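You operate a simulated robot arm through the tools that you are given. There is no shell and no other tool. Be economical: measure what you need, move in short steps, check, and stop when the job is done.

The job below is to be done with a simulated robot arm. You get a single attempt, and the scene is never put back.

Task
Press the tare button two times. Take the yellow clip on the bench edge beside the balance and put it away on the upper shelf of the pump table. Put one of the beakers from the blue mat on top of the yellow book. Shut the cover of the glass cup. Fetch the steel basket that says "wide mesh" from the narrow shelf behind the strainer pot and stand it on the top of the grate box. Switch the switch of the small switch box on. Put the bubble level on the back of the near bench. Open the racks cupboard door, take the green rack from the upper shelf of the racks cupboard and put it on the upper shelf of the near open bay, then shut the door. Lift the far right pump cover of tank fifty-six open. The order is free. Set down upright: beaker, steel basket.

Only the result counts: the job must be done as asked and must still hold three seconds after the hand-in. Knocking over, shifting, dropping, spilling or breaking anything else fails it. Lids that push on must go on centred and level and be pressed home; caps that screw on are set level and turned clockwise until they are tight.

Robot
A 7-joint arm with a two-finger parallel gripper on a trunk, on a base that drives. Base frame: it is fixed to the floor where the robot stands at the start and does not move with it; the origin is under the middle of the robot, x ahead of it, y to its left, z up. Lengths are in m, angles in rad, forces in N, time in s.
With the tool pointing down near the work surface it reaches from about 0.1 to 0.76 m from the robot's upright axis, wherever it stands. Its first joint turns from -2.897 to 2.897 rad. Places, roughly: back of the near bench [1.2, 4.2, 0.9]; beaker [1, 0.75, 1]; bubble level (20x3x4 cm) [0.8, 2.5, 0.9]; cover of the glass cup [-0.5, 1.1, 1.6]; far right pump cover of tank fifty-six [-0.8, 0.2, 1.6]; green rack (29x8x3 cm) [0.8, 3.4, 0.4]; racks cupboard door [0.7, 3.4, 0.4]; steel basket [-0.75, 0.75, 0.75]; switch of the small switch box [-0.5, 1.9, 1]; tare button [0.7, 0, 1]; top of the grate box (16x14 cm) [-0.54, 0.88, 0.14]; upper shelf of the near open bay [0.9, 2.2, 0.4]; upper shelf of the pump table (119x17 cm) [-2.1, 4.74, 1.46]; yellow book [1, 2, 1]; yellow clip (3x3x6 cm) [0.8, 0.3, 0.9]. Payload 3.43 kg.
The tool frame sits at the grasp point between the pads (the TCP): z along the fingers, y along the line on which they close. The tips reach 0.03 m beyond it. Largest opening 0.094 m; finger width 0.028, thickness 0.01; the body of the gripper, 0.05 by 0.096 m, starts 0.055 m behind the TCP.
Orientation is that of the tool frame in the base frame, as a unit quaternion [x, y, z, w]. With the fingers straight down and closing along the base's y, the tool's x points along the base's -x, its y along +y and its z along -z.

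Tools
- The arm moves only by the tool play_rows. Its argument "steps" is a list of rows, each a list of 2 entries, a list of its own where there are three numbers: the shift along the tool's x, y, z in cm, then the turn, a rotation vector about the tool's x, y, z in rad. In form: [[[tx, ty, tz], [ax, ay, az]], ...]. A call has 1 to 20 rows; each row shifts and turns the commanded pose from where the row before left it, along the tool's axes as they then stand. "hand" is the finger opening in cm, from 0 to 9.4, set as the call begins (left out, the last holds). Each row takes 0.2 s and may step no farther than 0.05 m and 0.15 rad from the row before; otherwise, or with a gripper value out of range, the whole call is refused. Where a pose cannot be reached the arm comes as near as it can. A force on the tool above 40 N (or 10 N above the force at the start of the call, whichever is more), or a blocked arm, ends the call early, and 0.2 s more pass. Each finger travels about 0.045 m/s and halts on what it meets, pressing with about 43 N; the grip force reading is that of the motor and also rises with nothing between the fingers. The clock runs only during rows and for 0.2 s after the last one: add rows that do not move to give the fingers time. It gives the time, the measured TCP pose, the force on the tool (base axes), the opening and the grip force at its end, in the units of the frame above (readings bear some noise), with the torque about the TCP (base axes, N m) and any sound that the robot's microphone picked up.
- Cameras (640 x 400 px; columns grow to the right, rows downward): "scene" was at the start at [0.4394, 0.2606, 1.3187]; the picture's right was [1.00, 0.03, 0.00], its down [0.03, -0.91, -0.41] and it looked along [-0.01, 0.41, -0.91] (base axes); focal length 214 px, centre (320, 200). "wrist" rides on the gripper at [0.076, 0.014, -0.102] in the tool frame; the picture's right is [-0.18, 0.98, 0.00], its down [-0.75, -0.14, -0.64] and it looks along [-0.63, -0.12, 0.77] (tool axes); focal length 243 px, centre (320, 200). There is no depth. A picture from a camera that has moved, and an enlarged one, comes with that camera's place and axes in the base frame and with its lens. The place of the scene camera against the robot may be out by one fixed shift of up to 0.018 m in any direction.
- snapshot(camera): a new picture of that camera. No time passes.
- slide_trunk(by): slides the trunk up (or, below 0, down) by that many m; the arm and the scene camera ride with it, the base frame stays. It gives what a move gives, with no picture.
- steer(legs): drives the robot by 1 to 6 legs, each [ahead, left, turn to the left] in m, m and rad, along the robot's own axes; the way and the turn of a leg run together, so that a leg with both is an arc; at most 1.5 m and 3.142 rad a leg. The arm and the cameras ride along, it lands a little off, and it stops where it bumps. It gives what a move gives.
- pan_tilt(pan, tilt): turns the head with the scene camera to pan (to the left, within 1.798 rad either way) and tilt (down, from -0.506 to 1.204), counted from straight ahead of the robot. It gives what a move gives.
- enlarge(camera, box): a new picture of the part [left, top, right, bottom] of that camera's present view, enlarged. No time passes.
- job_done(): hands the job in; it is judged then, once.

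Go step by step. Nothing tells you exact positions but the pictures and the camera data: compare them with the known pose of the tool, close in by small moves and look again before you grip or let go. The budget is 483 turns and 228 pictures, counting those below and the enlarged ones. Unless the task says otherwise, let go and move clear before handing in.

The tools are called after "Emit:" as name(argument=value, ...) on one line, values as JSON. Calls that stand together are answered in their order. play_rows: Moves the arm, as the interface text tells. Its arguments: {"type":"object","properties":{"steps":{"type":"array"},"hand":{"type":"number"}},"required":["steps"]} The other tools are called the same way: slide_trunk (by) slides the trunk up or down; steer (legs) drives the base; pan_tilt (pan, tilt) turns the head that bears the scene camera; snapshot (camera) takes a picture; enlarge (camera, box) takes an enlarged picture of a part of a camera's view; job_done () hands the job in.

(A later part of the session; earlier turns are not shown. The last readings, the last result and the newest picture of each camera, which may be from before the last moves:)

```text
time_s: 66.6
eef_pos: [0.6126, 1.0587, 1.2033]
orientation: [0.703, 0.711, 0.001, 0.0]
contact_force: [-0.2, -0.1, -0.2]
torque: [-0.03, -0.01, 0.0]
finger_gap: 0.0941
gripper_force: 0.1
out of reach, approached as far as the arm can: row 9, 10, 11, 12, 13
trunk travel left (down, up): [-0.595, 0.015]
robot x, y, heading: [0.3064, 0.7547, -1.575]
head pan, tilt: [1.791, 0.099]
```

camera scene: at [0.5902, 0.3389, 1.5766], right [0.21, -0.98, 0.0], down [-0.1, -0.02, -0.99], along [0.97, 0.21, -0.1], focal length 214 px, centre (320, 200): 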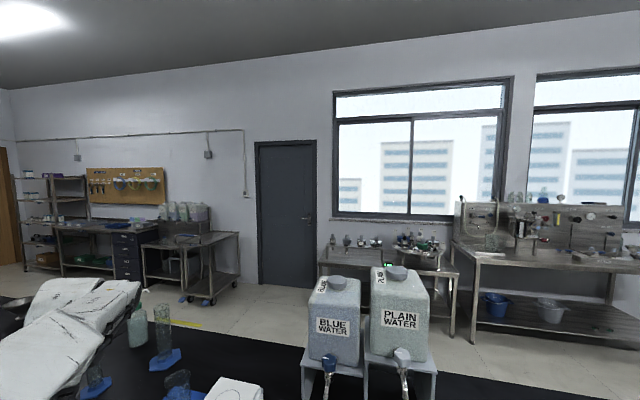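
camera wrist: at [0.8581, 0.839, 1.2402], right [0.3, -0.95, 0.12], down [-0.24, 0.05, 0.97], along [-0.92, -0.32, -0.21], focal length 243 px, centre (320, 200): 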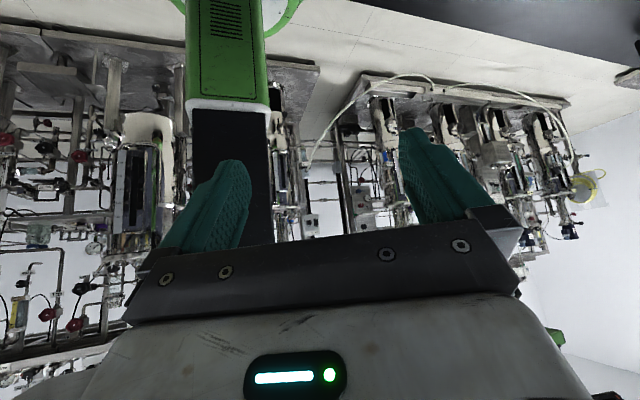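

The boundary points fit a circle centred about 0.33 m ahead of the base centre: so the arm's shoulder stands forward, and the arm began folded backward past the head. To use the front workspace I must carry the arm over the head. I first move away from the bench, turn the tool radial and retract.

Emit:
steer(legs=[[0, -0.25, 0]])

Emit:
play_rows(steps=[[[0, 0, 0], [0, 0, 0.147]], [[0, 0, 0], [0, 0, 0.147]], [[0, 0, 0], [0, 0, 0.146]], [[-4, 0, 0], [0, 0, 0]], [[-4, 0, 0], [0, 0, 0]], [[-4, 0, 0], [0, 0, 0]], [[-4, 0, 0], [0, 0, 0]], [[-3, 0, -2], [0, 0, 0]], [[0, 0, 0], [0, 0, 0]]], hand=0)

```text
time_s: 68.4
eef_pos: [0.3585, 1.0617, 1.2032]
orientation: [0.704, 0.71, 0.0, 0.0]
contact_force: [-0.6, 0.0, 0.1]
torque: [-0.02, 0.01, -0.02]
finger_gap: 0.0942
gripper_force: 0.1
trunk travel left (down, up): [-0.595, 0.015]
robot x, y, heading: [0.0535, 0.7563, -1.573]
head pan, tilt: [1.791, 0.099]
```

```text
time_s: 70.4
eef_pos: [0.2804, 0.8882, 1.2252]
orientation: [0.842, 0.54, 0.0, 0.002]
contact_force: [-0.1, 0.5, 0.3]
torque: [-0.01, -0.02, 0.01]
finger_gap: 0.0
gripper_force: 33.4
trunk travel left (down, up): [-0.595, 0.015]
robot x, y, heading: [0.0553, 0.7562, -1.582]
head pan, tilt: [1.791, 0.099]
```

Now I raise and tilt the hand outward in steps, watching for being blocked.

Emit:
play_rows(steps=[[[-0.4, 0, -4.5], [0, 0.143, 0]], [[0.25, 0, -4.5], [0, 0.143, 0]], [[0.89, 0, -4.4], [0, 0.143, 0]], [[1.5, 0, -4.26], [0, 0.143, 0]], [[2.1, 0, -4], [0, 0.143, 0]], [[2.65, 0, -3.66], [0, 0.143, 0]], [[3.15, 0, -3.25], [0, 0.143, 0]], [[3.57, 0, -2.77], [0, 0.143, 0]], [[3.93, 0, -2.23], [0, 0.143, 0]], [[4.21, 0, -1.64], [0, 0.143, 0]], [[4.4, 0, -1.03], [0, 0.143, 0]], [[0, 0, 0], [0, 0, 0]]])

Emit:
snapshot(camera="scene")

Emit:
snapshot(camera="wrist")

```text
time_s: 72.2
eef_pos: [0.2333, 0.8937, 1.535]
orientation: [0.712, 0.497, 0.405, -0.285]
contact_force: [0.3, -0.3, 0.0]
torque: [0.03, -0.02, -0.01]
finger_gap: 0.0001
gripper_force: 32.8
trunk travel left (down, up): [-0.595, 0.015]
robot x, y, heading: [0.0559, 0.7574, -1.576]
head pan, tilt: [1.791, 0.099]
stopped in row 9: the arm was blocked; the commanded pose is now the measured one
```

```text
195 pictures are left
camera scene: at [0.3358, 0.3403, 1.5766], right [0.21, -0.98, 0.0], down [-0.1, -0.02, -0.99], along [0.97, 0.21, -0.1], focal length 214 px, centre (320, 200)
```

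scene: 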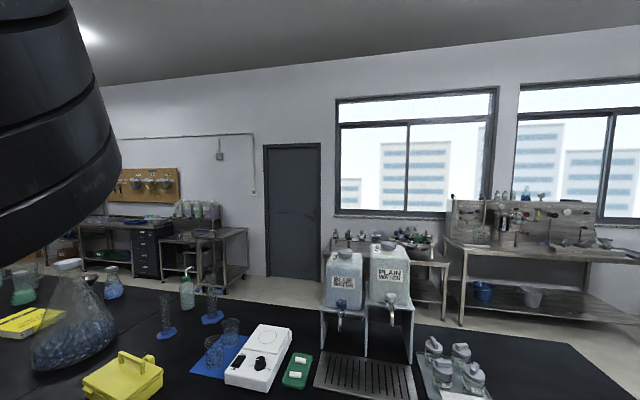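

```text
194 pictures are left
camera wrist: at [0.2306, 0.8432, 1.654], right [0.89, -0.42, -0.16], down [-0.45, -0.83, -0.32], along [0.0, 0.36, -0.93], focal length 243 px, centre (320, 200)
```

wrist: 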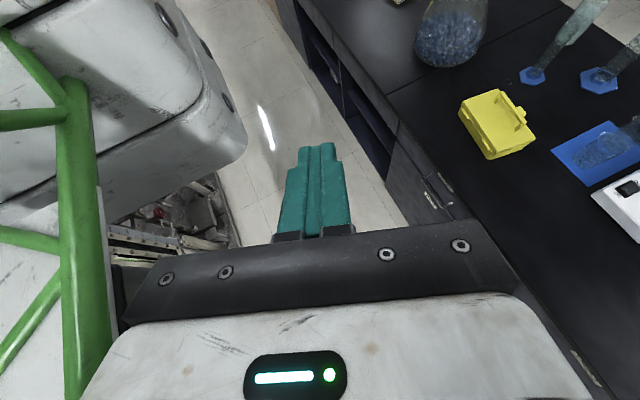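

I see a white body with a green tube frame near the hand; I still cannot tell how the arm stands. I return to the tool-down pose and tilt inward at a low height, to look at the robot itself.

Emit:
play_rows(steps=[[[-3.57, 0, 2.77], [0, -0.143, 0]], [[-3.15, 0, 3.25], [0, -0.143, 0]], [[-2.65, 0, 3.66], [0, -0.143, 0]], [[-2.1, 0, 4], [0, -0.143, 0]], [[-1.5, 0, 4.26], [0, -0.143, 0]], [[-0.89, 0, 4.4], [0, -0.143, 0]], [[-0.25, 0, 4.5], [0, -0.143, 0]], [[0.4, 0, 4.5], [0, -0.143, 0]], [[0, 0, 4.5], [0, 0, 0]], [[0, 0, 4.5], [0, 0, 0]], [[0, 0, 4.5], [0, 0, 0]], [[0, 0, 0], [0, 0, 0]]])

Emit:
play_rows(steps=[[[4, 0, 0], [0, -0.143, 0]], [[4, 0, 0], [0, -0.143, 0]], [[0, 0, 0], [0, -0.143, 0]], [[0, 0, 0], [0, -0.143, 0]], [[0, 0, 0], [0, -0.143, 0]], [[0, 0, 0], [0, -0.143, 0]], [[0, 0, 0], [0, 0, 0]]])

Emit:
snapshot(camera="wrist")

```text
time_s: 74.8
eef_pos: [0.247, 0.9217, 1.0434]
orientation: [0.818, 0.572, -0.043, 0.032]
contact_force: [0.2, 0.1, 0.4]
torque: [0.04, 0.02, 0.04]
finger_gap: 0.0
gripper_force: 32.8
trunk travel left (down, up): [-0.595, 0.015]
robot x, y, heading: [0.053, 0.7606, -1.576]
head pan, tilt: [1.791, 0.099]
```

```text
time_s: 76.4
eef_pos: [0.2359, 0.9022, 1.0542]
orientation: [0.743, 0.517, -0.35, 0.242]
contact_force: [0.3, -0.2, 0.6]
torque: [0.03, 0.01, 0.02]
finger_gap: 0.0
gripper_force: 32.8
out of reach, approached as far as the arm can: row 2, 3, 4, 5, 6
trunk travel left (down, up): [-0.595, 0.015]
robot x, y, heading: [0.0509, 0.7561, -1.577]
head pan, tilt: [1.791, 0.099]
```

```text
193 pictures are left
camera wrist: at [0.2953, 1.0175, 1.0606], right [0.88, -0.45, 0.14], down [-0.13, 0.06, 0.99], along [-0.46, -0.89, 0.0], focal length 243 px, centre (320, 200)
```

wrist: 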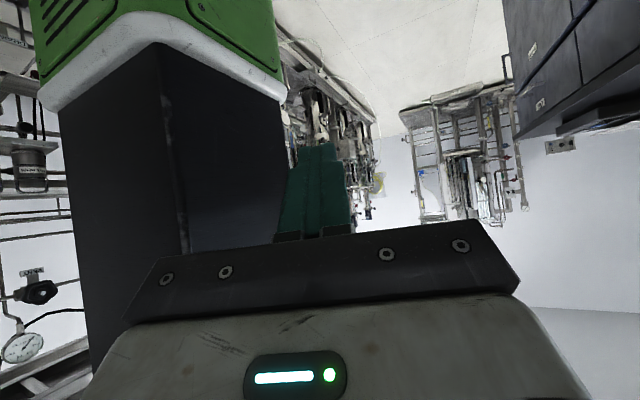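

The black trunk column stands on the axis and the hand is beside it. I level the tool again and probe the backward limit to locate the arm's pivot better.

Emit:
play_rows(steps=[[[0, 0, 0], [0, 0.145, 0]], [[0, 0, 0], [0, 0.145, 0]], [[0, 0, 0], [0, 0.145, 0]], [[0, 0, 0], [0, 0.145, 0]], [[0, 0, 0], [0, 0.145, 0]], [[0, 0, 0], [0, 0.145, 0]], [[4, 0, 0], [0, 0, 0]], [[4, 0, 0], [0, 0, 0]], [[4, 0, 0], [0, 0, 0]], [[4, 0, 0], [0, 0, 0]], [[4, 0, 0], [0, 0, 0]], [[4, 0, 0], [0, 0, 0]], [[0, 0, 0], [0, 0, 0]]])

Emit:
play_rows(steps=[[[-2, 4, 0], [0, 0, 0]], [[-2, 4, 0], [0, 0, 0]], [[-2, 4, 0], [0, 0, 0]], [[-2, 4, 0], [0, 0, 0]], [[-2, 4, 0], [0, 0, 0]], [[4, 2, 0], [0, 0, 0]], [[4, 2, 0], [0, 0, 0]], [[4, 2, 0], [0, 0, 0]], [[4, 2, 0], [0, 0, 0]], [[4, 2, 0], [0, 0, 0]], [[0, 0, 0], [0, 0, 0]]])

```text
time_s: 79.2
eef_pos: [0.3009, 1.0683, 1.0506]
orientation: [0.821, 0.57, -0.004, 0.0]
contact_force: [0.0, 0.4, 0.0]
torque: [0.01, 0.0, 0.02]
finger_gap: 0.0002
gripper_force: 32.7
out of reach, approached as far as the arm can: row 11, 12
trunk travel left (down, up): [-0.595, 0.015]
robot x, y, heading: [0.0567, 0.7561, -1.58]
head pan, tilt: [1.791, 0.099]
```

```text
time_s: 81.6
eef_pos: [0.4997, 0.9495, 1.0528]
orientation: [0.821, 0.571, -0.004, 0.001]
contact_force: [-0.7, -0.6, -0.1]
torque: [-0.03, -0.02, -0.02]
finger_gap: 0.0
gripper_force: 33.1
out of reach, approached as far as the arm can: row 7, 8, 9, 10
trunk travel left (down, up): [-0.595, 0.015]
robot x, y, heading: [0.0578, 0.7586, -1.578]
head pan, tilt: [1.791, 0.099]
```

The fit puts the shoulder about 0.4 m ahead of the base centre, right beside the head; with the elbow and wrist kept high the forearm should pass above the head. I retract and raise the hand.

Emit:
play_rows(steps=[[[-1.9, -0.55, -4.3], [0, 0, 0]], [[-1.9, -0.55, -4.3], [0, 0, 0]], [[-1.9, -0.55, -4.3], [0, 0, 0]], [[-1.9, -0.55, -4.3], [0, 0, 0]], [[-1.9, -0.55, -4.3], [0, 0, 0]], [[-1.9, -0.55, -4.3], [0, 0, 0]], [[-1.9, -0.55, -4.3], [0, 0, 0]], [[-1.9, -0.55, -4.3], [0, 0, 0]], [[-1.9, -0.55, -4.3], [0, 0, 0]], [[-1.9, -0.55, -4.3], [0, 0, 0]], [[-1.9, -0.55, -4.3], [0, 0, 0]], [[0, 0, 0], [0, 0, 0]]])

Emit:
snapshot(camera="scene")

```text
time_s: 84.2
eef_pos: [0.3764, 0.7808, 1.5202]
orientation: [0.821, 0.571, -0.012, -0.003]
contact_force: [-0.4, -0.5, 0.1]
torque: [0.05, 0.01, -0.02]
finger_gap: 0.0
gripper_force: 32.7
trunk travel left (down, up): [-0.595, 0.015]
robot x, y, heading: [0.053, 0.7576, -1.578]
head pan, tilt: [1.791, 0.099]
```

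```text
192 pictures are left
camera scene: at [0.3358, 0.3403, 1.5766], right [0.21, -0.98, 0.0], down [-0.1, -0.02, -0.99], along [0.97, 0.21, -0.1], focal length 214 px, centre (320, 200)
```

scene: 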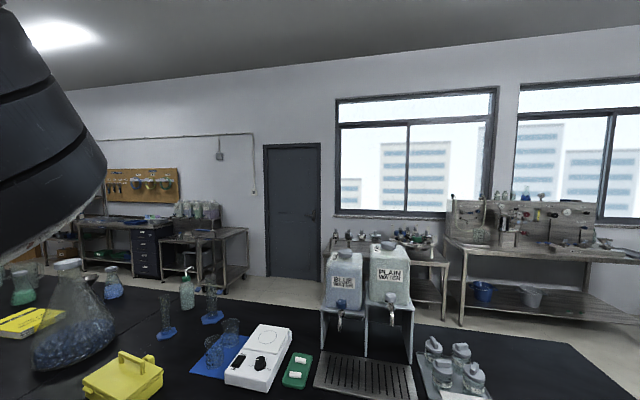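

Now I align the tool with the arm's radial direction and tilt the hand outward while raising it.

Emit:
play_rows(steps=[[[0, 0, 0], [0, 0, 0.145]], [[0, 0, 0], [0, 0, 0.145]], [[-0.6, 0, -3.6], [0, 0.143, 0]], [[-0.08, 0, -3.65], [0, 0.143, 0]], [[0.44, 0, -3.62], [0, 0.143, 0]], [[0.95, 0, -3.52], [0, 0.143, 0]], [[1.44, 0, -3.35], [0, 0.143, 0]], [[1.91, 0, -3.11], [0, 0.143, 0]], [[2.33, 0, -2.81], [0, 0.143, 0]], [[2.71, 0, -2.45], [0, 0.143, 0]], [[3.03, 0, -2.04], [0, 0.143, 0]], [[3.29, 0, -1.58], [0, 0.143, 0]], [[3.48, 0, -1.1], [0, 0.143, 0]], [[0, 0, 0], [0, 0, 0]]])

Emit:
snapshot(camera="scene")

Emit:
snapshot(camera="wrist")

```text
time_s: 87.2
eef_pos: [0.3461, 0.7262, 1.917]
orientation: [0.641, 0.313, 0.624, -0.318]
contact_force: [0.6, -0.6, -0.1]
torque: [-0.03, -0.01, 0.0]
finger_gap: 0.0
gripper_force: 32.4
trunk travel left (down, up): [-0.595, 0.015]
robot x, y, heading: [0.051, 0.7565, -1.579]
head pan, tilt: [1.791, 0.099]
```

```text
191 pictures are left
camera scene: at [0.3358, 0.3403, 1.5766], right [0.21, -0.98, 0.0], down [-0.1, -0.02, -0.99], along [0.97, 0.21, -0.1], focal length 214 px, centre (320, 200)
```

scene: 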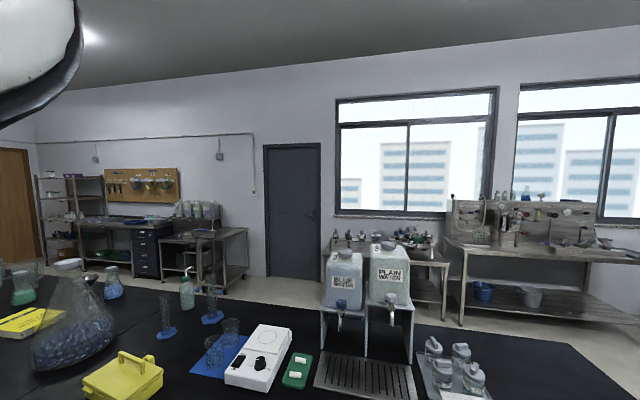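

```text
190 pictures are left
camera wrist: at [0.2998, 0.6367, 1.9954], right [0.78, -0.59, -0.2], down [-0.52, -0.43, -0.74], along [0.35, 0.68, -0.64], focal length 243 px, centre (320, 200)
```

wrist: 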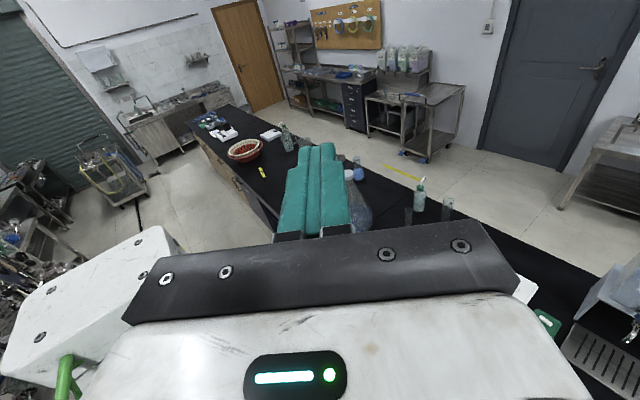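

The hand is now high, pointing outward, clear of the head. I sweep it clockwise past the head.

Emit:
play_rows(steps=[[[0, 4.5, -0.22], [-0.1, 0, 0]], [[0, 4.5, -0.22], [-0.1, 0, 0]], [[0, 4.5, -0.22], [-0.1, 0, 0]], [[0, 4.5, -0.22], [-0.1, 0, 0]], [[0, 4.5, -0.22], [-0.1, 0, 0]], [[0, 4.5, -0.22], [-0.1, 0, 0]], [[0, 4.5, -0.22], [-0.1, 0, 0]], [[0, 4.5, -0.22], [-0.1, 0, 0]], [[0, 4.5, -0.22], [-0.1, 0, 0]], [[0, 4.5, -0.22], [-0.1, 0, 0]], [[0, 4.5, -0.22], [-0.1, 0, 0]], [[0, 4.5, -0.22], [-0.1, 0, 0]]])

Emit:
snapshot(camera="scene")

```text
time_s: 87.9
eef_pos: [0.3616, 0.7288, 1.9138]
orientation: [0.643, 0.31, 0.624, -0.318]
contact_force: [-0.9, 0.2, -0.3]
torque: [-0.01, -0.02, -0.01]
finger_gap: 0.0
gripper_force: 32.4
trunk travel left (down, up): [-0.595, 0.015]
robot x, y, heading: [0.0559, 0.7592, -1.576]
head pan, tilt: [1.791, 0.099]
stopped in row 3: the arm was blocked; the commanded pose is now the measured one
```

```text
189 pictures are left
camera scene: at [0.3357, 0.3404, 1.5766], right [0.21, -0.98, 0.0], down [-0.1, -0.02, -1.0], along [0.97, 0.21, -0.1], focal length 214 px, centre (320, 200)
```

scene: 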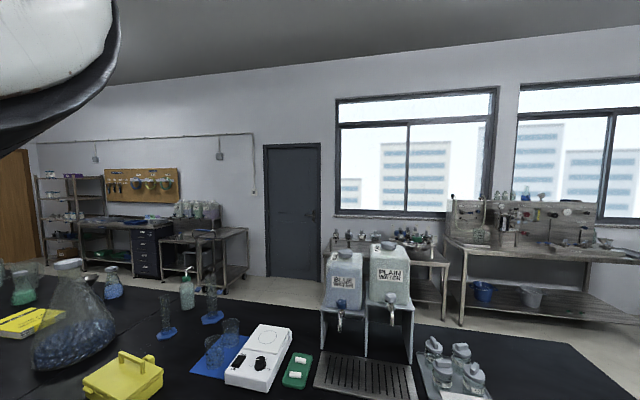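

Blocked again, so some link meets something. I look up with the head to see the link above.

Emit:
pan_tilt(pan=1.79, tilt=-0.5)

Emit:
snapshot(camera="scene")

Emit:
pan_tilt(pan=-1.79, tilt=-0.3)

Emit:
snapshot(camera="scene")

```text
time_s: 88.9
eef_pos: [0.3626, 0.728, 1.9141]
orientation: [0.643, 0.31, 0.624, -0.318]
contact_force: [-0.1, 0.2, 0.8]
torque: [-0.01, -0.03, 0.01]
finger_gap: 0.0
gripper_force: 32.8
trunk travel left (down, up): [-0.595, 0.015]
robot x, y, heading: [0.0553, 0.7616, -1.58]
head pan, tilt: [1.791, -0.499]
```

```text
188 pictures are left
camera scene: at [0.3115, 0.3351, 1.6256], right [0.21, -0.98, 0.0], down [0.47, 0.1, -0.88], along [0.86, 0.19, 0.48], focal length 214 px, centre (320, 200)
```

scene: 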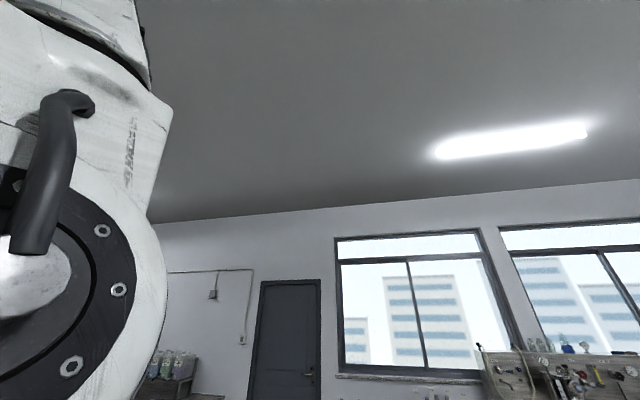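

```text
time_s: 91.9
eef_pos: [0.3626, 0.7292, 1.9153]
orientation: [0.643, 0.31, 0.624, -0.319]
contact_force: [0.8, 1.4, -0.2]
torque: [-0.01, 0.01, -0.02]
finger_gap: 0.0
gripper_force: 33.4
trunk travel left (down, up): [-0.595, 0.015]
robot x, y, heading: [0.0535, 0.7606, -1.579]
head pan, tilt: [-1.791, -0.3]
```

```text
187 pictures are left
camera scene: at [0.1693, 0.3385, 1.6111], right [0.22, 0.97, 0.0], down [-0.29, 0.07, -0.96], along [-0.93, 0.21, 0.3], focal length 214 px, centre (320, 200)
```

scene: 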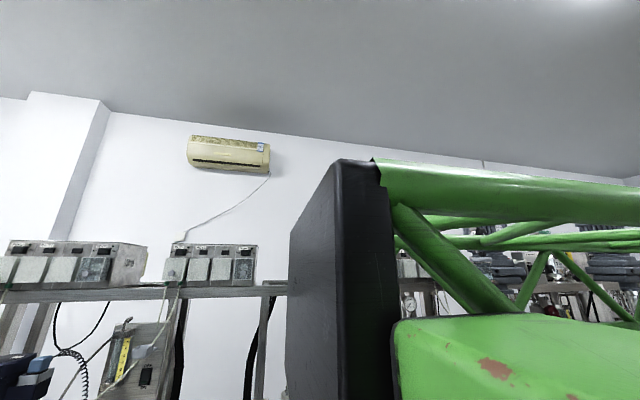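

The head sits on a truss boom and a big joint of the arm is close beside it. I go back to the tool-down pose at this height and try a tighter radius for the sweep.

Emit:
play_rows(steps=[[[-3.48, 0, 1.1], [0, -0.143, 0]], [[-3.29, 0, 1.58], [0, -0.143, 0]], [[-3.03, 0, 2.04], [0, -0.143, 0]], [[-2.71, 0, 2.45], [0, -0.143, 0]], [[-2.33, 0, 2.81], [0, -0.143, 0]], [[-1.91, 0, 3.11], [0, -0.143, 0]], [[-1.44, 0, 3.35], [0, -0.143, 0]], [[-0.95, 0, 3.52], [0, -0.143, 0]], [[-0.44, 0, 3.62], [0, -0.143, 0]], [[0.08, 0, 3.65], [0, -0.143, 0]], [[0.6, 0, 3.6], [0, -0.143, 0]], [[0, 0, 0], [0, 0, 0]]])

Emit:
pan_tilt(pan=1.79, tilt=-0.3)

Emit:
snapshot(camera="scene")

Emit:
snapshot(camera="wrist")

```text
time_s: 94.5
eef_pos: [0.4236, 0.8234, 1.5307]
orientation: [0.896, 0.444, -0.014, -0.005]
contact_force: [0.2, 0.1, -0.8]
torque: [0.02, -0.02, -0.03]
finger_gap: 0.0
gripper_force: 32.7
trunk travel left (down, up): [-0.595, 0.015]
robot x, y, heading: [0.0521, 0.7593, -1.576]
head pan, tilt: [-1.791, -0.3]
```

```text
time_s: 97.5
eef_pos: [0.4232, 0.8237, 1.5318]
orientation: [0.896, 0.444, -0.015, -0.005]
contact_force: [0.7, 0.2, -0.3]
torque: [-0.02, -0.02, -0.02]
finger_gap: 0.0
gripper_force: 32.9
trunk travel left (down, up): [-0.595, 0.015]
robot x, y, heading: [0.0547, 0.759, -1.576]
head pan, tilt: [1.791, -0.3]
```

```text
186 pictures are left
camera scene: at [0.3227, 0.3376, 1.6111], right [0.21, -0.98, 0.0], down [0.29, 0.06, -0.96], along [0.93, 0.2, 0.3], focal length 214 px, centre (320, 200)
```

scene: 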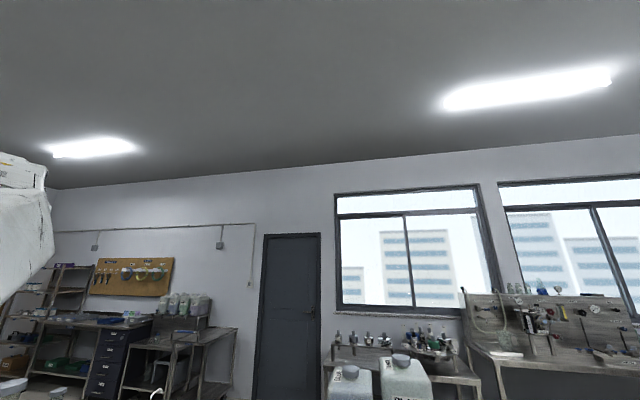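

```text
185 pictures are left
camera wrist: at [0.4849, 0.8757, 1.632], right [0.67, -0.74, -0.02], down [-0.55, -0.51, 0.66], along [-0.5, -0.43, -0.75], focal length 243 px, centre (320, 200)
```

wrist: 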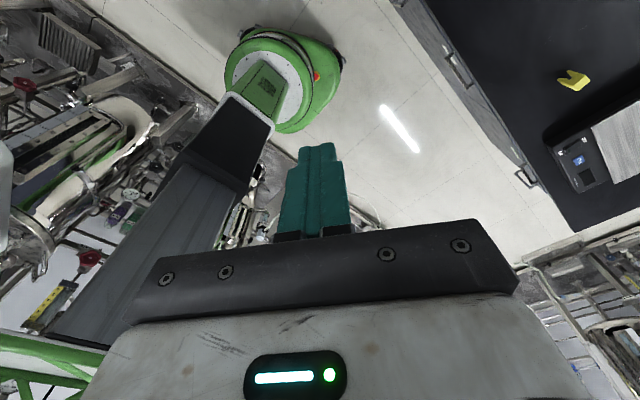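

Emit:
play_rows(steps=[[[-3.75, 0, 0], [0, 0, 0]], [[-3.75, 0, 0], [0, 0, 0]], [[-3.75, 0, 0], [0, 0, 0]], [[-3.75, 0, 0], [0, 0, 0]], [[0, 0, 0], [0, 0, 0]]])

Emit:
snapshot(camera="scene")

```text
time_s: 98.5
eef_pos: [0.2839, 0.7545, 1.523]
orientation: [0.853, 0.521, -0.026, -0.004]
contact_force: [-0.8, 0.3, -0.3]
torque: [0.01, -0.01, 0.03]
finger_gap: 0.0
gripper_force: 32.7
trunk travel left (down, up): [-0.595, 0.015]
robot x, y, heading: [0.0544, 0.759, -1.576]
head pan, tilt: [1.791, -0.3]
stopped in row 5: the arm was blocked; the commanded pose is now the measured one
```

```text
184 pictures are left
camera scene: at [0.3232, 0.338, 1.6111], right [0.21, -0.98, 0.0], down [0.29, 0.06, -0.96], along [0.93, 0.2, 0.3], focal length 214 px, centre (320, 200)
```

scene: 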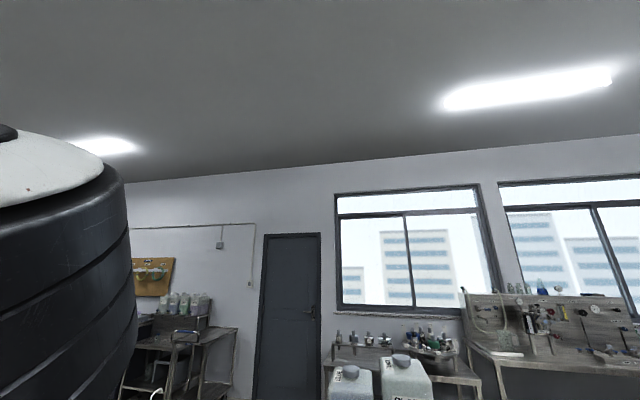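

The elbow joint swings forward beside the head as I retract. I need to see how the arm is mounted, so I look down-right with the head.

Emit:
pan_tilt(pan=-1.79, tilt=0.7)

Emit:
snapshot(camera="scene")

Emit:
pan_tilt(pan=1.79, tilt=1.2)

Emit:
snapshot(camera="scene")

```text
time_s: 101.5
eef_pos: [0.2853, 0.7549, 1.5221]
orientation: [0.854, 0.52, -0.028, -0.003]
contact_force: [0.2, -1.1, 0.3]
torque: [-0.02, 0.02, 0.0]
finger_gap: 0.0
gripper_force: 32.6
trunk travel left (down, up): [-0.595, 0.015]
robot x, y, heading: [0.0574, 0.7593, -1.579]
head pan, tilt: [-1.791, 0.7]
```

```text
183 pictures are left
camera scene: at [0.1632, 0.3402, 1.5218], right [0.22, 0.97, 0.0], down [0.63, -0.14, -0.77], along [-0.75, 0.17, -0.64], focal length 214 px, centre (320, 200)
```

scene: 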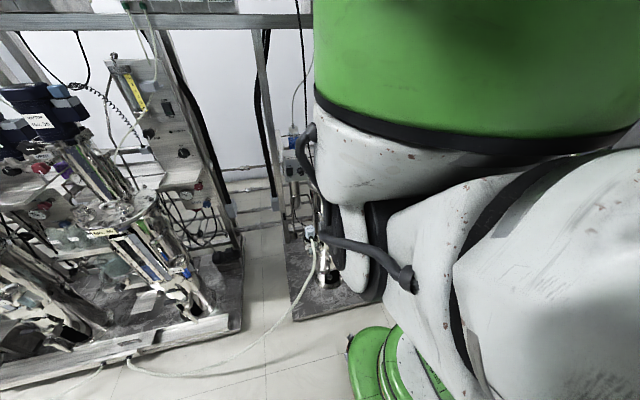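

```text
time_s: 104.5
eef_pos: [0.2842, 0.7556, 1.5237]
orientation: [0.854, 0.52, -0.027, -0.003]
contact_force: [0.2, -0.4, -0.3]
torque: [-0.03, 0.0, -0.01]
finger_gap: 0.0
gripper_force: 32.4
trunk travel left (down, up): [-0.595, 0.015]
robot x, y, heading: [0.0553, 0.7567, -1.584]
head pan, tilt: [1.791, 1.201]
```

```text
182 pictures are left
camera scene: at [0.3006, 0.333, 1.4858], right [0.21, -0.98, 0.0], down [-0.91, -0.2, -0.36], along [0.35, 0.08, -0.93], focal length 214 px, centre (320, 200)
```

scene: 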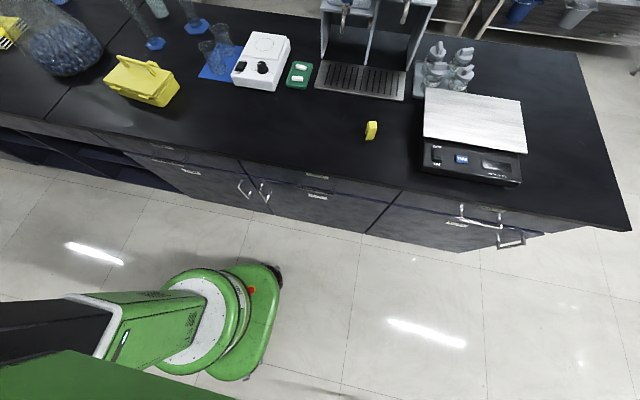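

Now it is plain: the arm hangs upside down from the boom about 0.33 m ahead of the base centre. Its elbow must pass *below* the head, so I lower the hand in the aisle and then swing it to the front.

Emit:
steer(legs=[[0, -0.07, 0]])

Emit:
play_rows(steps=[[[4, 0, 0], [0, 0, 0]], [[4, 0, 0], [0, 0, 0]], [[4, 0, 2], [0, 0, 0]], [[0, 0, 4.8], [0, 0, 0]], [[0, 0, 4.8], [0, 0, 0]], [[0, 0, 4.8], [0, 0, 0]], [[0, 0, 4.8], [0, 0, 0]], [[0, 0, 4.8], [0, 0, 0]], [[0, 0, 4.8], [0, 0, 0]], [[0, 0, 4.8], [0, 0, 0]], [[0, 0, 4.8], [0, 0, 0]], [[0, 0, 4.8], [0, 0, 0]], [[0, 0, 4.8], [0, 0, 0]], [[0, 0, 4.8], [0, 0, 0]], [[-1, 0, 4.8], [0, 0, 0]], [[-1, 0, 4.8], [0, 0, 0]], [[-1, 0, 4.8], [0, 0, 0]], [[-1, 0, 4.8], [0, 0, 0]], [[0, 0, 4.8], [0, 0, 0]]])

```text
time_s: 105.5
eef_pos: [0.2119, 0.7543, 1.522]
orientation: [0.853, 0.521, -0.028, -0.004]
contact_force: [0.9, 0.7, 0.9]
torque: [0.01, 0.03, -0.01]
finger_gap: 0.0
gripper_force: 32.4
trunk travel left (down, up): [-0.595, 0.015]
robot x, y, heading: [-0.0144, 0.7582, -1.58]
head pan, tilt: [1.791, 1.201]
```

```text
time_s: 109.5
eef_pos: [0.2125, 0.8098, 0.7321]
orientation: [0.853, 0.521, -0.026, -0.004]
contact_force: [0.0, -0.5, 0.1]
torque: [0.01, 0.06, 0.02]
finger_gap: 0.0
gripper_force: 33.1
trunk travel left (down, up): [-0.595, 0.015]
robot x, y, heading: [-0.015, 0.7601, -1.578]
head pan, tilt: [1.791, 1.201]
```

Lowered without trouble. Now the clockwise sweep under the head.

Emit:
play_rows(steps=[[[-0.2, 4.4, 0], [0, 0, 0.1]], [[-0.2, 4.4, 0], [0, 0, 0.1]], [[-0.2, 4.4, 0], [0, 0, 0.1]], [[-0.2, 4.4, 0], [0, 0, 0.1]], [[-0.2, 4.4, 0], [0, 0, 0.1]], [[-0.2, 4.4, 0], [0, 0, 0.1]], [[-0.2, 4.4, 0], [0, 0, 0.1]], [[-0.2, 4.4, 0], [0, 0, 0.1]], [[-0.2, 4.4, 0], [0, 0, 0.1]], [[-0.2, 4.4, 0], [0, 0, 0.1]], [[-0.2, 4.4, 0], [0, 0, 0.1]], [[-0.2, 4.4, 0], [0, 0, 0.1]]])

```text
time_s: 112.1
eef_pos: [0.4487, 0.3731, 0.7312]
orientation: [0.998, -0.052, -0.024, 0.012]
contact_force: [0.5, 0.2, 0.1]
torque: [0.0, 0.03, -0.03]
finger_gap: 0.0
gripper_force: 33.4
trunk travel left (down, up): [-0.595, 0.015]
robot x, y, heading: [-0.0201, 0.7597, -1.583]
head pan, tilt: [1.791, 1.201]
```

It passes. I continue toward straight ahead.

Emit:
play_rows(steps=[[[-0.2, 4.4, 0], [0, 0, 0.1]], [[-0.2, 4.4, 0], [0, 0, 0.1]], [[-0.2, 4.4, 0], [0, 0, 0.1]], [[-0.2, 4.4, 0], [0, 0, 0.1]], [[-0.2, 4.4, 0], [0, 0, 0.1]], [[-0.2, 4.4, 0], [0, 0, 0.1]], [[-0.2, 4.4, 0], [0, 0, 0.1]], [[-0.2, 4.4, 0], [0, 0, 0.1]], [[-0.2, 4.4, 0], [0, 0, 0.1]], [[-0.2, 4.4, 0], [0, 0, 0.1]], [[-0.2, 4.4, 0], [0, 0, 0.1]], [[-0.2, 4.4, 0], [0, 0, 0.1]], [[-0.2, 4.4, 0], [0, 0, 0.1]], [[-0.2, 4.4, 0], [0, 0, 0.1]]])

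Emit:
pan_tilt(pan=0, tilt=0.8)

Emit:
snapshot(camera="scene")

Emit:
snapshot(camera="wrist")

```text
time_s: 115.1
eef_pos: [0.0402, -0.0197, 0.7589]
orientation: [0.73, -0.683, -0.01, 0.024]
contact_force: [0.2, 0.1, -0.1]
torque: [-0.06, -0.01, -0.02]
finger_gap: 0.0001
gripper_force: 33.0
trunk travel left (down, up): [-0.595, 0.015]
robot x, y, heading: [-0.0157, 0.7565, -1.578]
head pan, tilt: [1.791, 1.201]
```

```text
time_s: 116.9
eef_pos: [0.0407, -0.0206, 0.7591]
orientation: [0.73, -0.682, -0.01, 0.024]
contact_force: [-0.7, 0.0, -0.2]
torque: [-0.02, 0.02, -0.01]
finger_gap: 0.0
gripper_force: 33.1
trunk travel left (down, up): [-0.595, 0.015]
robot x, y, heading: [-0.0198, 0.76, -1.579]
head pan, tilt: [0.0, 0.799]
```

```text
181 pictures are left
camera scene: at [0.1737, 0.2407, 1.5135], right [-1.0, 0.01, 0.0], down [0.0, 0.72, -0.7], along [0.0, -0.7, -0.72], focal length 214 px, centre (320, 200)
```

scene: 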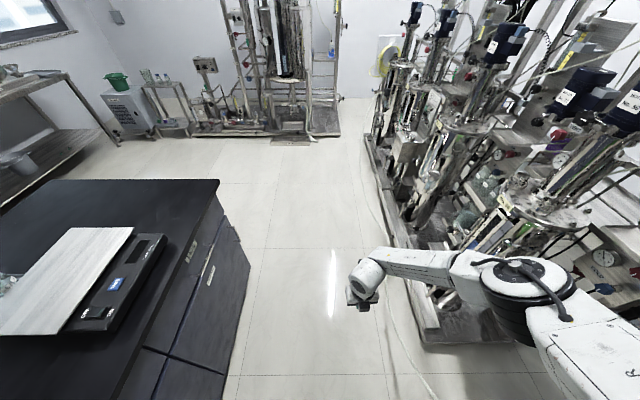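

```text
180 pictures are left
camera wrist: at [0.0362, -0.0955, 0.8646], right [-0.99, 0.12, 0.05], down [0.12, 0.77, 0.62], along [0.04, 0.62, -0.78], focal length 243 px, centre (320, 200)
```

wrist: 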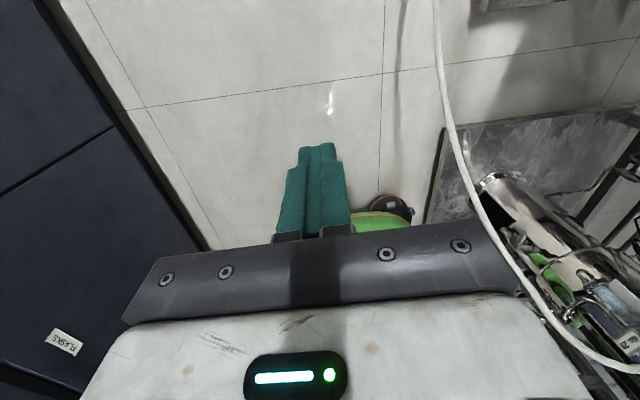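

The arm now stands in front with its elbow to the right: the full front workspace is open. I raise and retract the hand, so that I can turn to the bench.

Emit:
play_rows(steps=[[[0, 0, -4.8], [0, 0, 0]], [[0, 0, -4.8], [0, 0, 0]], [[0, 0, -4.8], [0, 0, 0]], [[0, 0, -4.8], [0, 0, 0]], [[-1.5, 0, -4.6], [0, 0, 0]], [[-1.5, 0, -4.6], [0, 0, 0]], [[-1.5, 0, -4.6], [0, 0, 0]], [[-1.5, 0, -4.6], [0, 0, 0]], [[-2, 0, -4], [0, 0, 0]], [[-2, 0, -4], [0, 0, 0]], [[0, 0, 0], [0, 0, 0]]])

Emit:
snapshot(camera="scene")

```text
time_s: 119.3
eef_pos: [0.0566, 0.087, 1.2137]
orientation: [0.73, -0.683, -0.011, 0.024]
contact_force: [-0.5, 0.9, 0.5]
torque: [0.05, -0.01, 0.0]
finger_gap: 0.0001
gripper_force: 33.0
trunk travel left (down, up): [-0.595, 0.015]
robot x, y, heading: [-0.019, 0.7593, -1.582]
head pan, tilt: [0.0, 0.799]
```

```text
179 pictures are left
camera scene: at [0.1736, 0.2409, 1.5135], right [-1.0, 0.01, 0.0], down [0.0, 0.72, -0.7], along [0.0, -0.7, -0.72], focal length 214 px, centre (320, 200)
```

scene: 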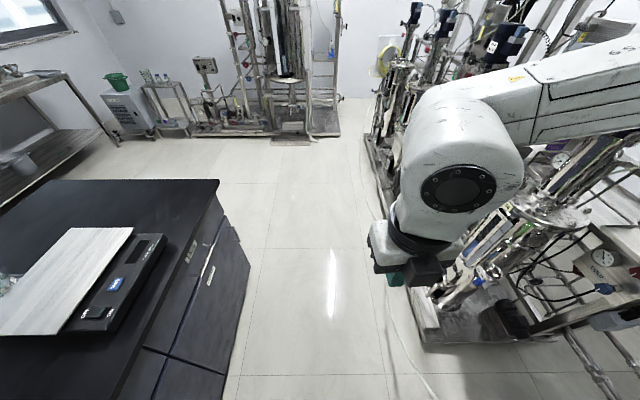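

Clear view. I turn left 90° to face the bench, with the hand at 1.2 m.

Emit:
steer(legs=[[0, 0, 1.58]])

Emit:
snapshot(camera="scene")

```text
time_s: 123.5
eef_pos: [0.6534, 0.8354, 1.2143]
orientation: [0.999, 0.034, 0.01, 0.025]
contact_force: [-0.9, 0.1, -0.1]
torque: [-0.01, -0.01, -0.03]
finger_gap: 0.0
gripper_force: 32.7
trunk travel left (down, up): [-0.595, 0.015]
robot x, y, heading: [-0.0189, 0.7619, -0.001]
head pan, tilt: [0.0, 0.799]
```

```text
178 pictures are left
camera scene: at [0.5055, 0.9581, 1.5135], right [0.0, -1.0, 0.0], down [-0.72, 0.0, -0.7], along [0.7, 0.0, -0.72], focal length 214 px, centre (320, 200)
```

scene: 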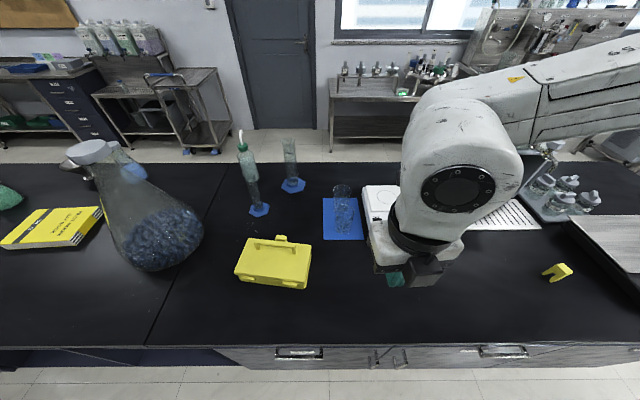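

I level the tool and zoom on the beakers.

Emit:
play_rows(steps=[[[0, 0, 0], [0.05, -0.019, 0]], [[0, 0, 0], [0, 0, 0]]], hand=9.4)

Emit:
enlarge(camera="scene", box=[280, 160, 440, 260])

```text
time_s: 124.1
eef_pos: [0.6537, 0.8354, 1.2145]
orientation: [0.999, 0.035, -0.001, 0.0]
contact_force: [0.5, -0.6, 0.0]
torque: [-0.01, -0.06, 0.0]
finger_gap: 0.0503
gripper_force: 0.1
trunk travel left (down, up): [-0.595, 0.015]
robot x, y, heading: [-0.0148, 0.7581, -0.003]
head pan, tilt: [0.0, 0.799]
```

```text
4.00 times, centred on (360, 210) of scene
camera zoom: at [0.5055, 0.958, 1.5135], right [0.0, -1.0, 0.0], down [-0.72, 0.0, -0.7], along [0.7, 0.0, -0.72], focal length 858 px, centre (160, 160)
```

zoom: 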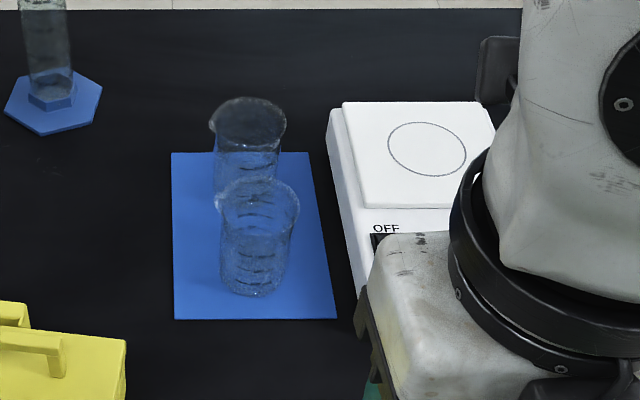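

The near beaker is centred at (0.956, 0.879), 6.4 cm wide, with free room on both y sides. I drive 10 cm forward and go above it.

Emit:
steer(legs=[[0.1, 0, 0]])

```text
time_s: 125.3
eef_pos: [0.7551, 0.8344, 1.2147]
orientation: [0.999, 0.034, -0.002, 0.0]
contact_force: [0.3, 0.1, 0.2]
torque: [-0.01, -0.02, 0.01]
finger_gap: 0.0938
gripper_force: 0.1
trunk travel left (down, up): [-0.595, 0.015]
robot x, y, heading: [0.0862, 0.7597, -0.004]
head pan, tilt: [0.0, 0.799]
```

Emit:
play_rows(steps=[[[4.1, -0.62, 0], [0, 0, 0]], [[4.1, -0.62, 0], [0, 0, 0]], [[4.1, -0.62, 0], [0, 0, 0]], [[4.1, -0.62, 0], [0, 0, 0]], [[4.1, -0.62, 0], [0, 0, 0]], [[0, 0, 4.5], [0, 0, 0]], [[0, 0, 4.5], [0, 0, 0]], [[0, 0, 4], [0, 0, 0]], [[0, 0, 0], [0, 0, 0]]])

Emit:
snapshot(camera="scene")

Emit:
snapshot(camera="wrist")

```text
time_s: 127.3
eef_pos: [0.9567, 0.8809, 1.0827]
orientation: [0.999, 0.034, 0.0, 0.0]
contact_force: [0.5, -0.2, -0.1]
torque: [-0.03, -0.02, 0.01]
finger_gap: 0.094
gripper_force: 0.1
trunk travel left (down, up): [-0.595, 0.015]
robot x, y, heading: [0.0865, 0.7558, -0.003]
head pan, tilt: [0.0, 0.799]
```

```text
176 pictures are left
camera scene: at [0.6065, 0.9575, 1.5134], right [0.0, -1.0, 0.0], down [-0.72, 0.0, -0.7], along [0.7, 0.0, -0.72], focal length 214 px, centre (320, 200)
```

scene: 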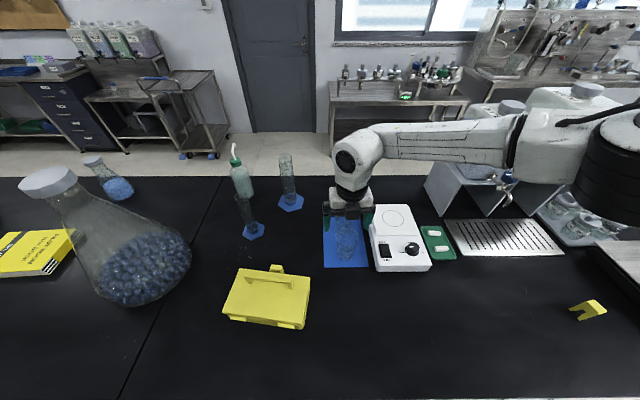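

```text
175 pictures are left
camera wrist: at [1.0346, 0.8714, 1.1863], right [-0.12, -0.99, 0.0], down [-0.76, 0.09, 0.64], along [-0.64, 0.07, -0.77], focal length 243 px, centre (320, 200)
```

wrist: 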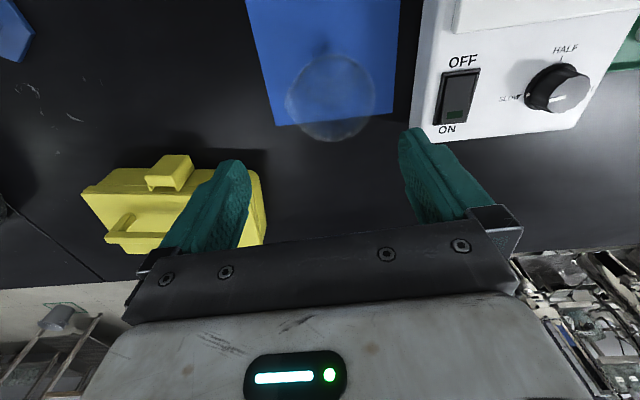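

The wrist view puts the rim centre at about (0.973, 0.870). I shift a bit that way, go lower and look again.

Emit:
play_rows(steps=[[[1.2, 0.8, 0], [0, 0, 0]], [[0, 0, 4], [0, 0, 0]], [[0, 0, 0], [0, 0, 0]]])

Emit:
snapshot(camera="wrist")

Emit:
enlarge(camera="scene", box=[280, 170, 440, 270])

```text
time_s: 128.1
eef_pos: [0.9712, 0.8726, 1.0425]
orientation: [0.999, 0.035, -0.001, 0.0]
contact_force: [0.5, 0.7, 0.3]
torque: [0.02, 0.01, 0.04]
finger_gap: 0.094
gripper_force: 0.0
trunk travel left (down, up): [-0.595, 0.015]
robot x, y, heading: [0.0832, 0.7568, -0.003]
head pan, tilt: [0.0, 0.799]
```

```text
174 pictures are left
camera wrist: at [1.0483, 0.8639, 1.1452], right [-0.12, -0.99, 0.0], down [-0.76, 0.09, 0.64], along [-0.64, 0.07, -0.77], focal length 243 px, centre (320, 200)
```

wrist: 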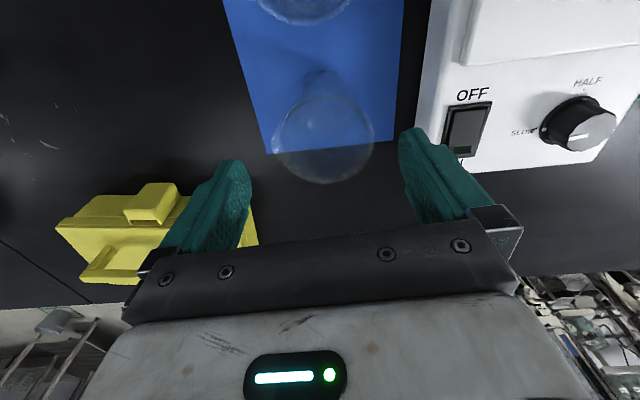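

```text
4.00 times, centred on (360, 220) of scene
camera zoom: at [0.6065, 0.9575, 1.5134], right [0.0, -1.0, 0.0], down [-0.72, 0.0, -0.7], along [0.7, 0.0, -0.72], focal length 858 px, centre (160, 120)
```

zoom: 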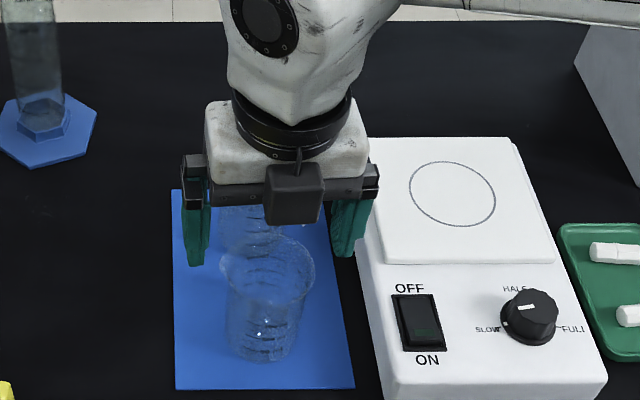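

Centred within a few mm. I descend around the beaker and close.

Emit:
play_rows(steps=[[[0, 0, 3], [0, 0, 0]], [[0, 0, 3], [0, 0, 0]], [[0, 0, 1.6], [0, 0, 0]], [[0, 0, 0], [0, 0, 0]]])

Emit:
play_rows(steps=[[[0, 0, 0], [0, 0, 0]], [[0, 0, 0], [0, 0, 0]], [[0, 0, 0], [0, 0, 0]], [[0, 0, 0], [0, 0, 0]]], hand=5)

Emit:
snapshot(camera="wrist")

```text
time_s: 129.1
eef_pos: [0.9684, 0.8717, 0.9659]
orientation: [0.999, 0.034, -0.001, 0.0]
contact_force: [0.1, 0.5, 0.3]
torque: [-0.01, -0.03, 0.0]
finger_gap: 0.0943
gripper_force: 0.0
trunk travel left (down, up): [-0.595, 0.015]
robot x, y, heading: [0.0827, 0.7582, -0.005]
head pan, tilt: [0.0, 0.799]
```

```text
time_s: 130.1
eef_pos: [0.9695, 0.8711, 0.9657]
orientation: [0.999, 0.034, -0.001, 0.0]
contact_force: [0.3, 0.4, 0.5]
torque: [-0.04, 0.02, 0.0]
finger_gap: 0.0648
gripper_force: 42.8
trunk travel left (down, up): [-0.595, 0.015]
robot x, y, heading: [0.0848, 0.7613, -0.004]
head pan, tilt: [0.0, 0.799]
```

```text
172 pictures are left
camera wrist: at [1.0471, 0.8635, 1.0694], right [-0.12, -0.99, 0.0], down [-0.76, 0.09, 0.64], along [-0.64, 0.07, -0.77], focal length 243 px, centre (320, 200)
```

wrist: 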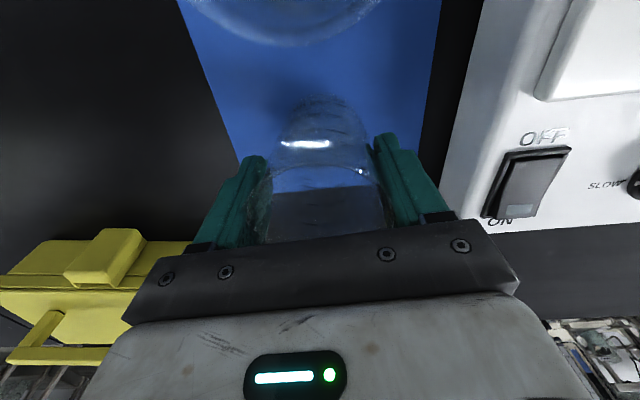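

The beaker is held (gap 6.5 cm). I lift it, draw the arm back, and look before driving toward the book.

Emit:
play_rows(steps=[[[0, 0, -4], [0, 0, 0]], [[0, 0, -4], [0, 0, 0]], [[0, 0, -4], [0, 0, 0]], [[0, 0, -4], [0, 0, 0]], [[0, 0, -4], [0, 0, 0]], [[-4, 0, -2], [0, 0, 0]], [[-4, 0, -2], [0, 0, 0]], [[-4, 0, 0], [0, 0, 0]], [[-4, 0, 0], [0, 0, 0]], [[-4, 0, 0], [0, 0, 0]], [[0, 0, 0], [0, 0, 0]]])

Emit:
snapshot(camera="scene")

```text
time_s: 132.5
eef_pos: [0.7713, 0.8584, 1.2109]
orientation: [0.999, 0.034, -0.001, 0.001]
contact_force: [-0.8, 0.9, 0.2]
torque: [0.01, 0.0, -0.02]
finger_gap: 0.0499
gripper_force: 0.0
trunk travel left (down, up): [-0.595, 0.015]
robot x, y, heading: [0.0829, 0.7561, -0.001]
head pan, tilt: [0.0, 0.799]
```

```text
171 pictures are left
camera scene: at [0.6062, 0.9574, 1.5135], right [0.0, -1.0, 0.0], down [-0.72, 0.0, -0.7], along [0.7, 0.0, -0.72], focal length 214 px, centre (320, 200)
```

scene: 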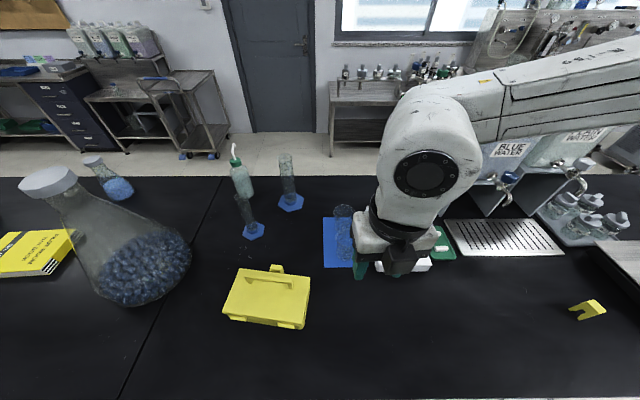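

The gap dropped to 5 cm: the beaker slipped out. I check where it stands.

Emit:
enlarge(camera="scene", box=[280, 170, 440, 270])

Emit:
snapshot(camera="wrist")

```text
4.00 times, centred on (360, 220) of scene
camera zoom: at [0.6062, 0.9574, 1.5135], right [0.0, -1.0, 0.0], down [-0.72, 0.0, -0.7], along [0.7, 0.0, -0.72], focal length 858 px, centre (160, 120)
```

zoom: 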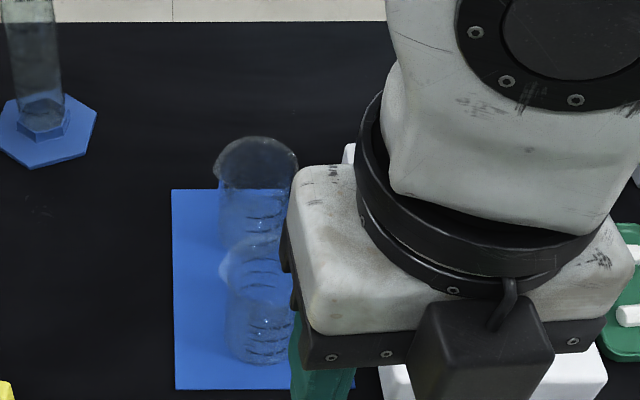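

```text
169 pictures are left
camera wrist: at [0.8471, 0.8502, 1.3139], right [-0.12, -0.99, 0.0], down [-0.76, 0.09, 0.64], along [-0.64, 0.07, -0.77], focal length 243 px, centre (320, 200)
```

wrist: 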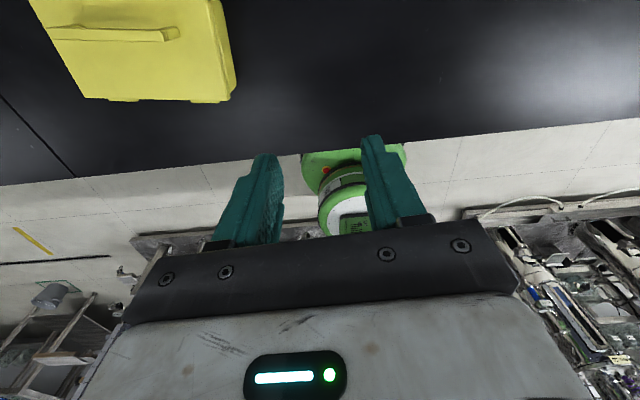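

The beaker still stands in place, luckily. I retry with better centring, a deeper grip and full closing command, lifting slowly.

Emit:
play_rows(steps=[[[4.1, 0, 0], [0, 0, 0]], [[4.1, 0, 0], [0, 0, 0]], [[4.1, 0.1, 0], [0, 0, 0]], [[4.1, 0.1, 0], [0, 0, 0]], [[4, 0, 0], [0, 0, 0]], [[0, 0, 4], [0, 0, 0]], [[0, 0, 4], [0, 0, 0]], [[0, 0, 4], [0, 0, 0]], [[0, 0, 4], [0, 0, 0]], [[0, 0, 0], [0, 0, 0]]], hand=9.4)

Emit:
snapshot(camera="wrist")

```text
time_s: 134.7
eef_pos: [0.9737, 0.8701, 1.0472]
orientation: [0.999, 0.034, -0.001, 0.0]
contact_force: [0.2, 0.6, -0.2]
torque: [-0.01, 0.01, 0.04]
finger_gap: 0.094
gripper_force: 0.1
trunk travel left (down, up): [-0.595, 0.015]
robot x, y, heading: [0.0793, 0.759, -0.011]
head pan, tilt: [0.0, 0.799]
```

```text
168 pictures are left
camera wrist: at [1.0514, 0.8613, 1.1497], right [-0.12, -0.99, 0.0], down [-0.76, 0.09, 0.64], along [-0.64, 0.07, -0.77], focal length 243 px, centre (320, 200)
```

wrist: 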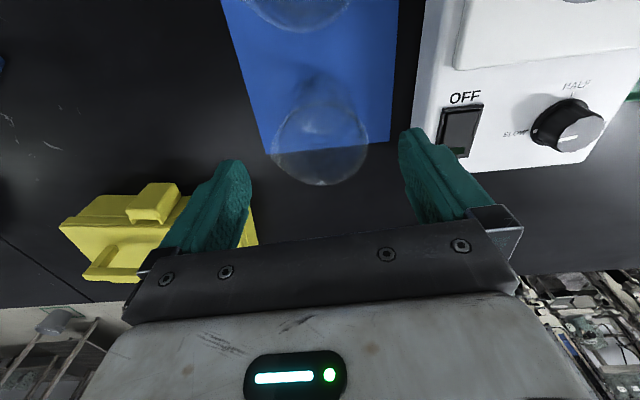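

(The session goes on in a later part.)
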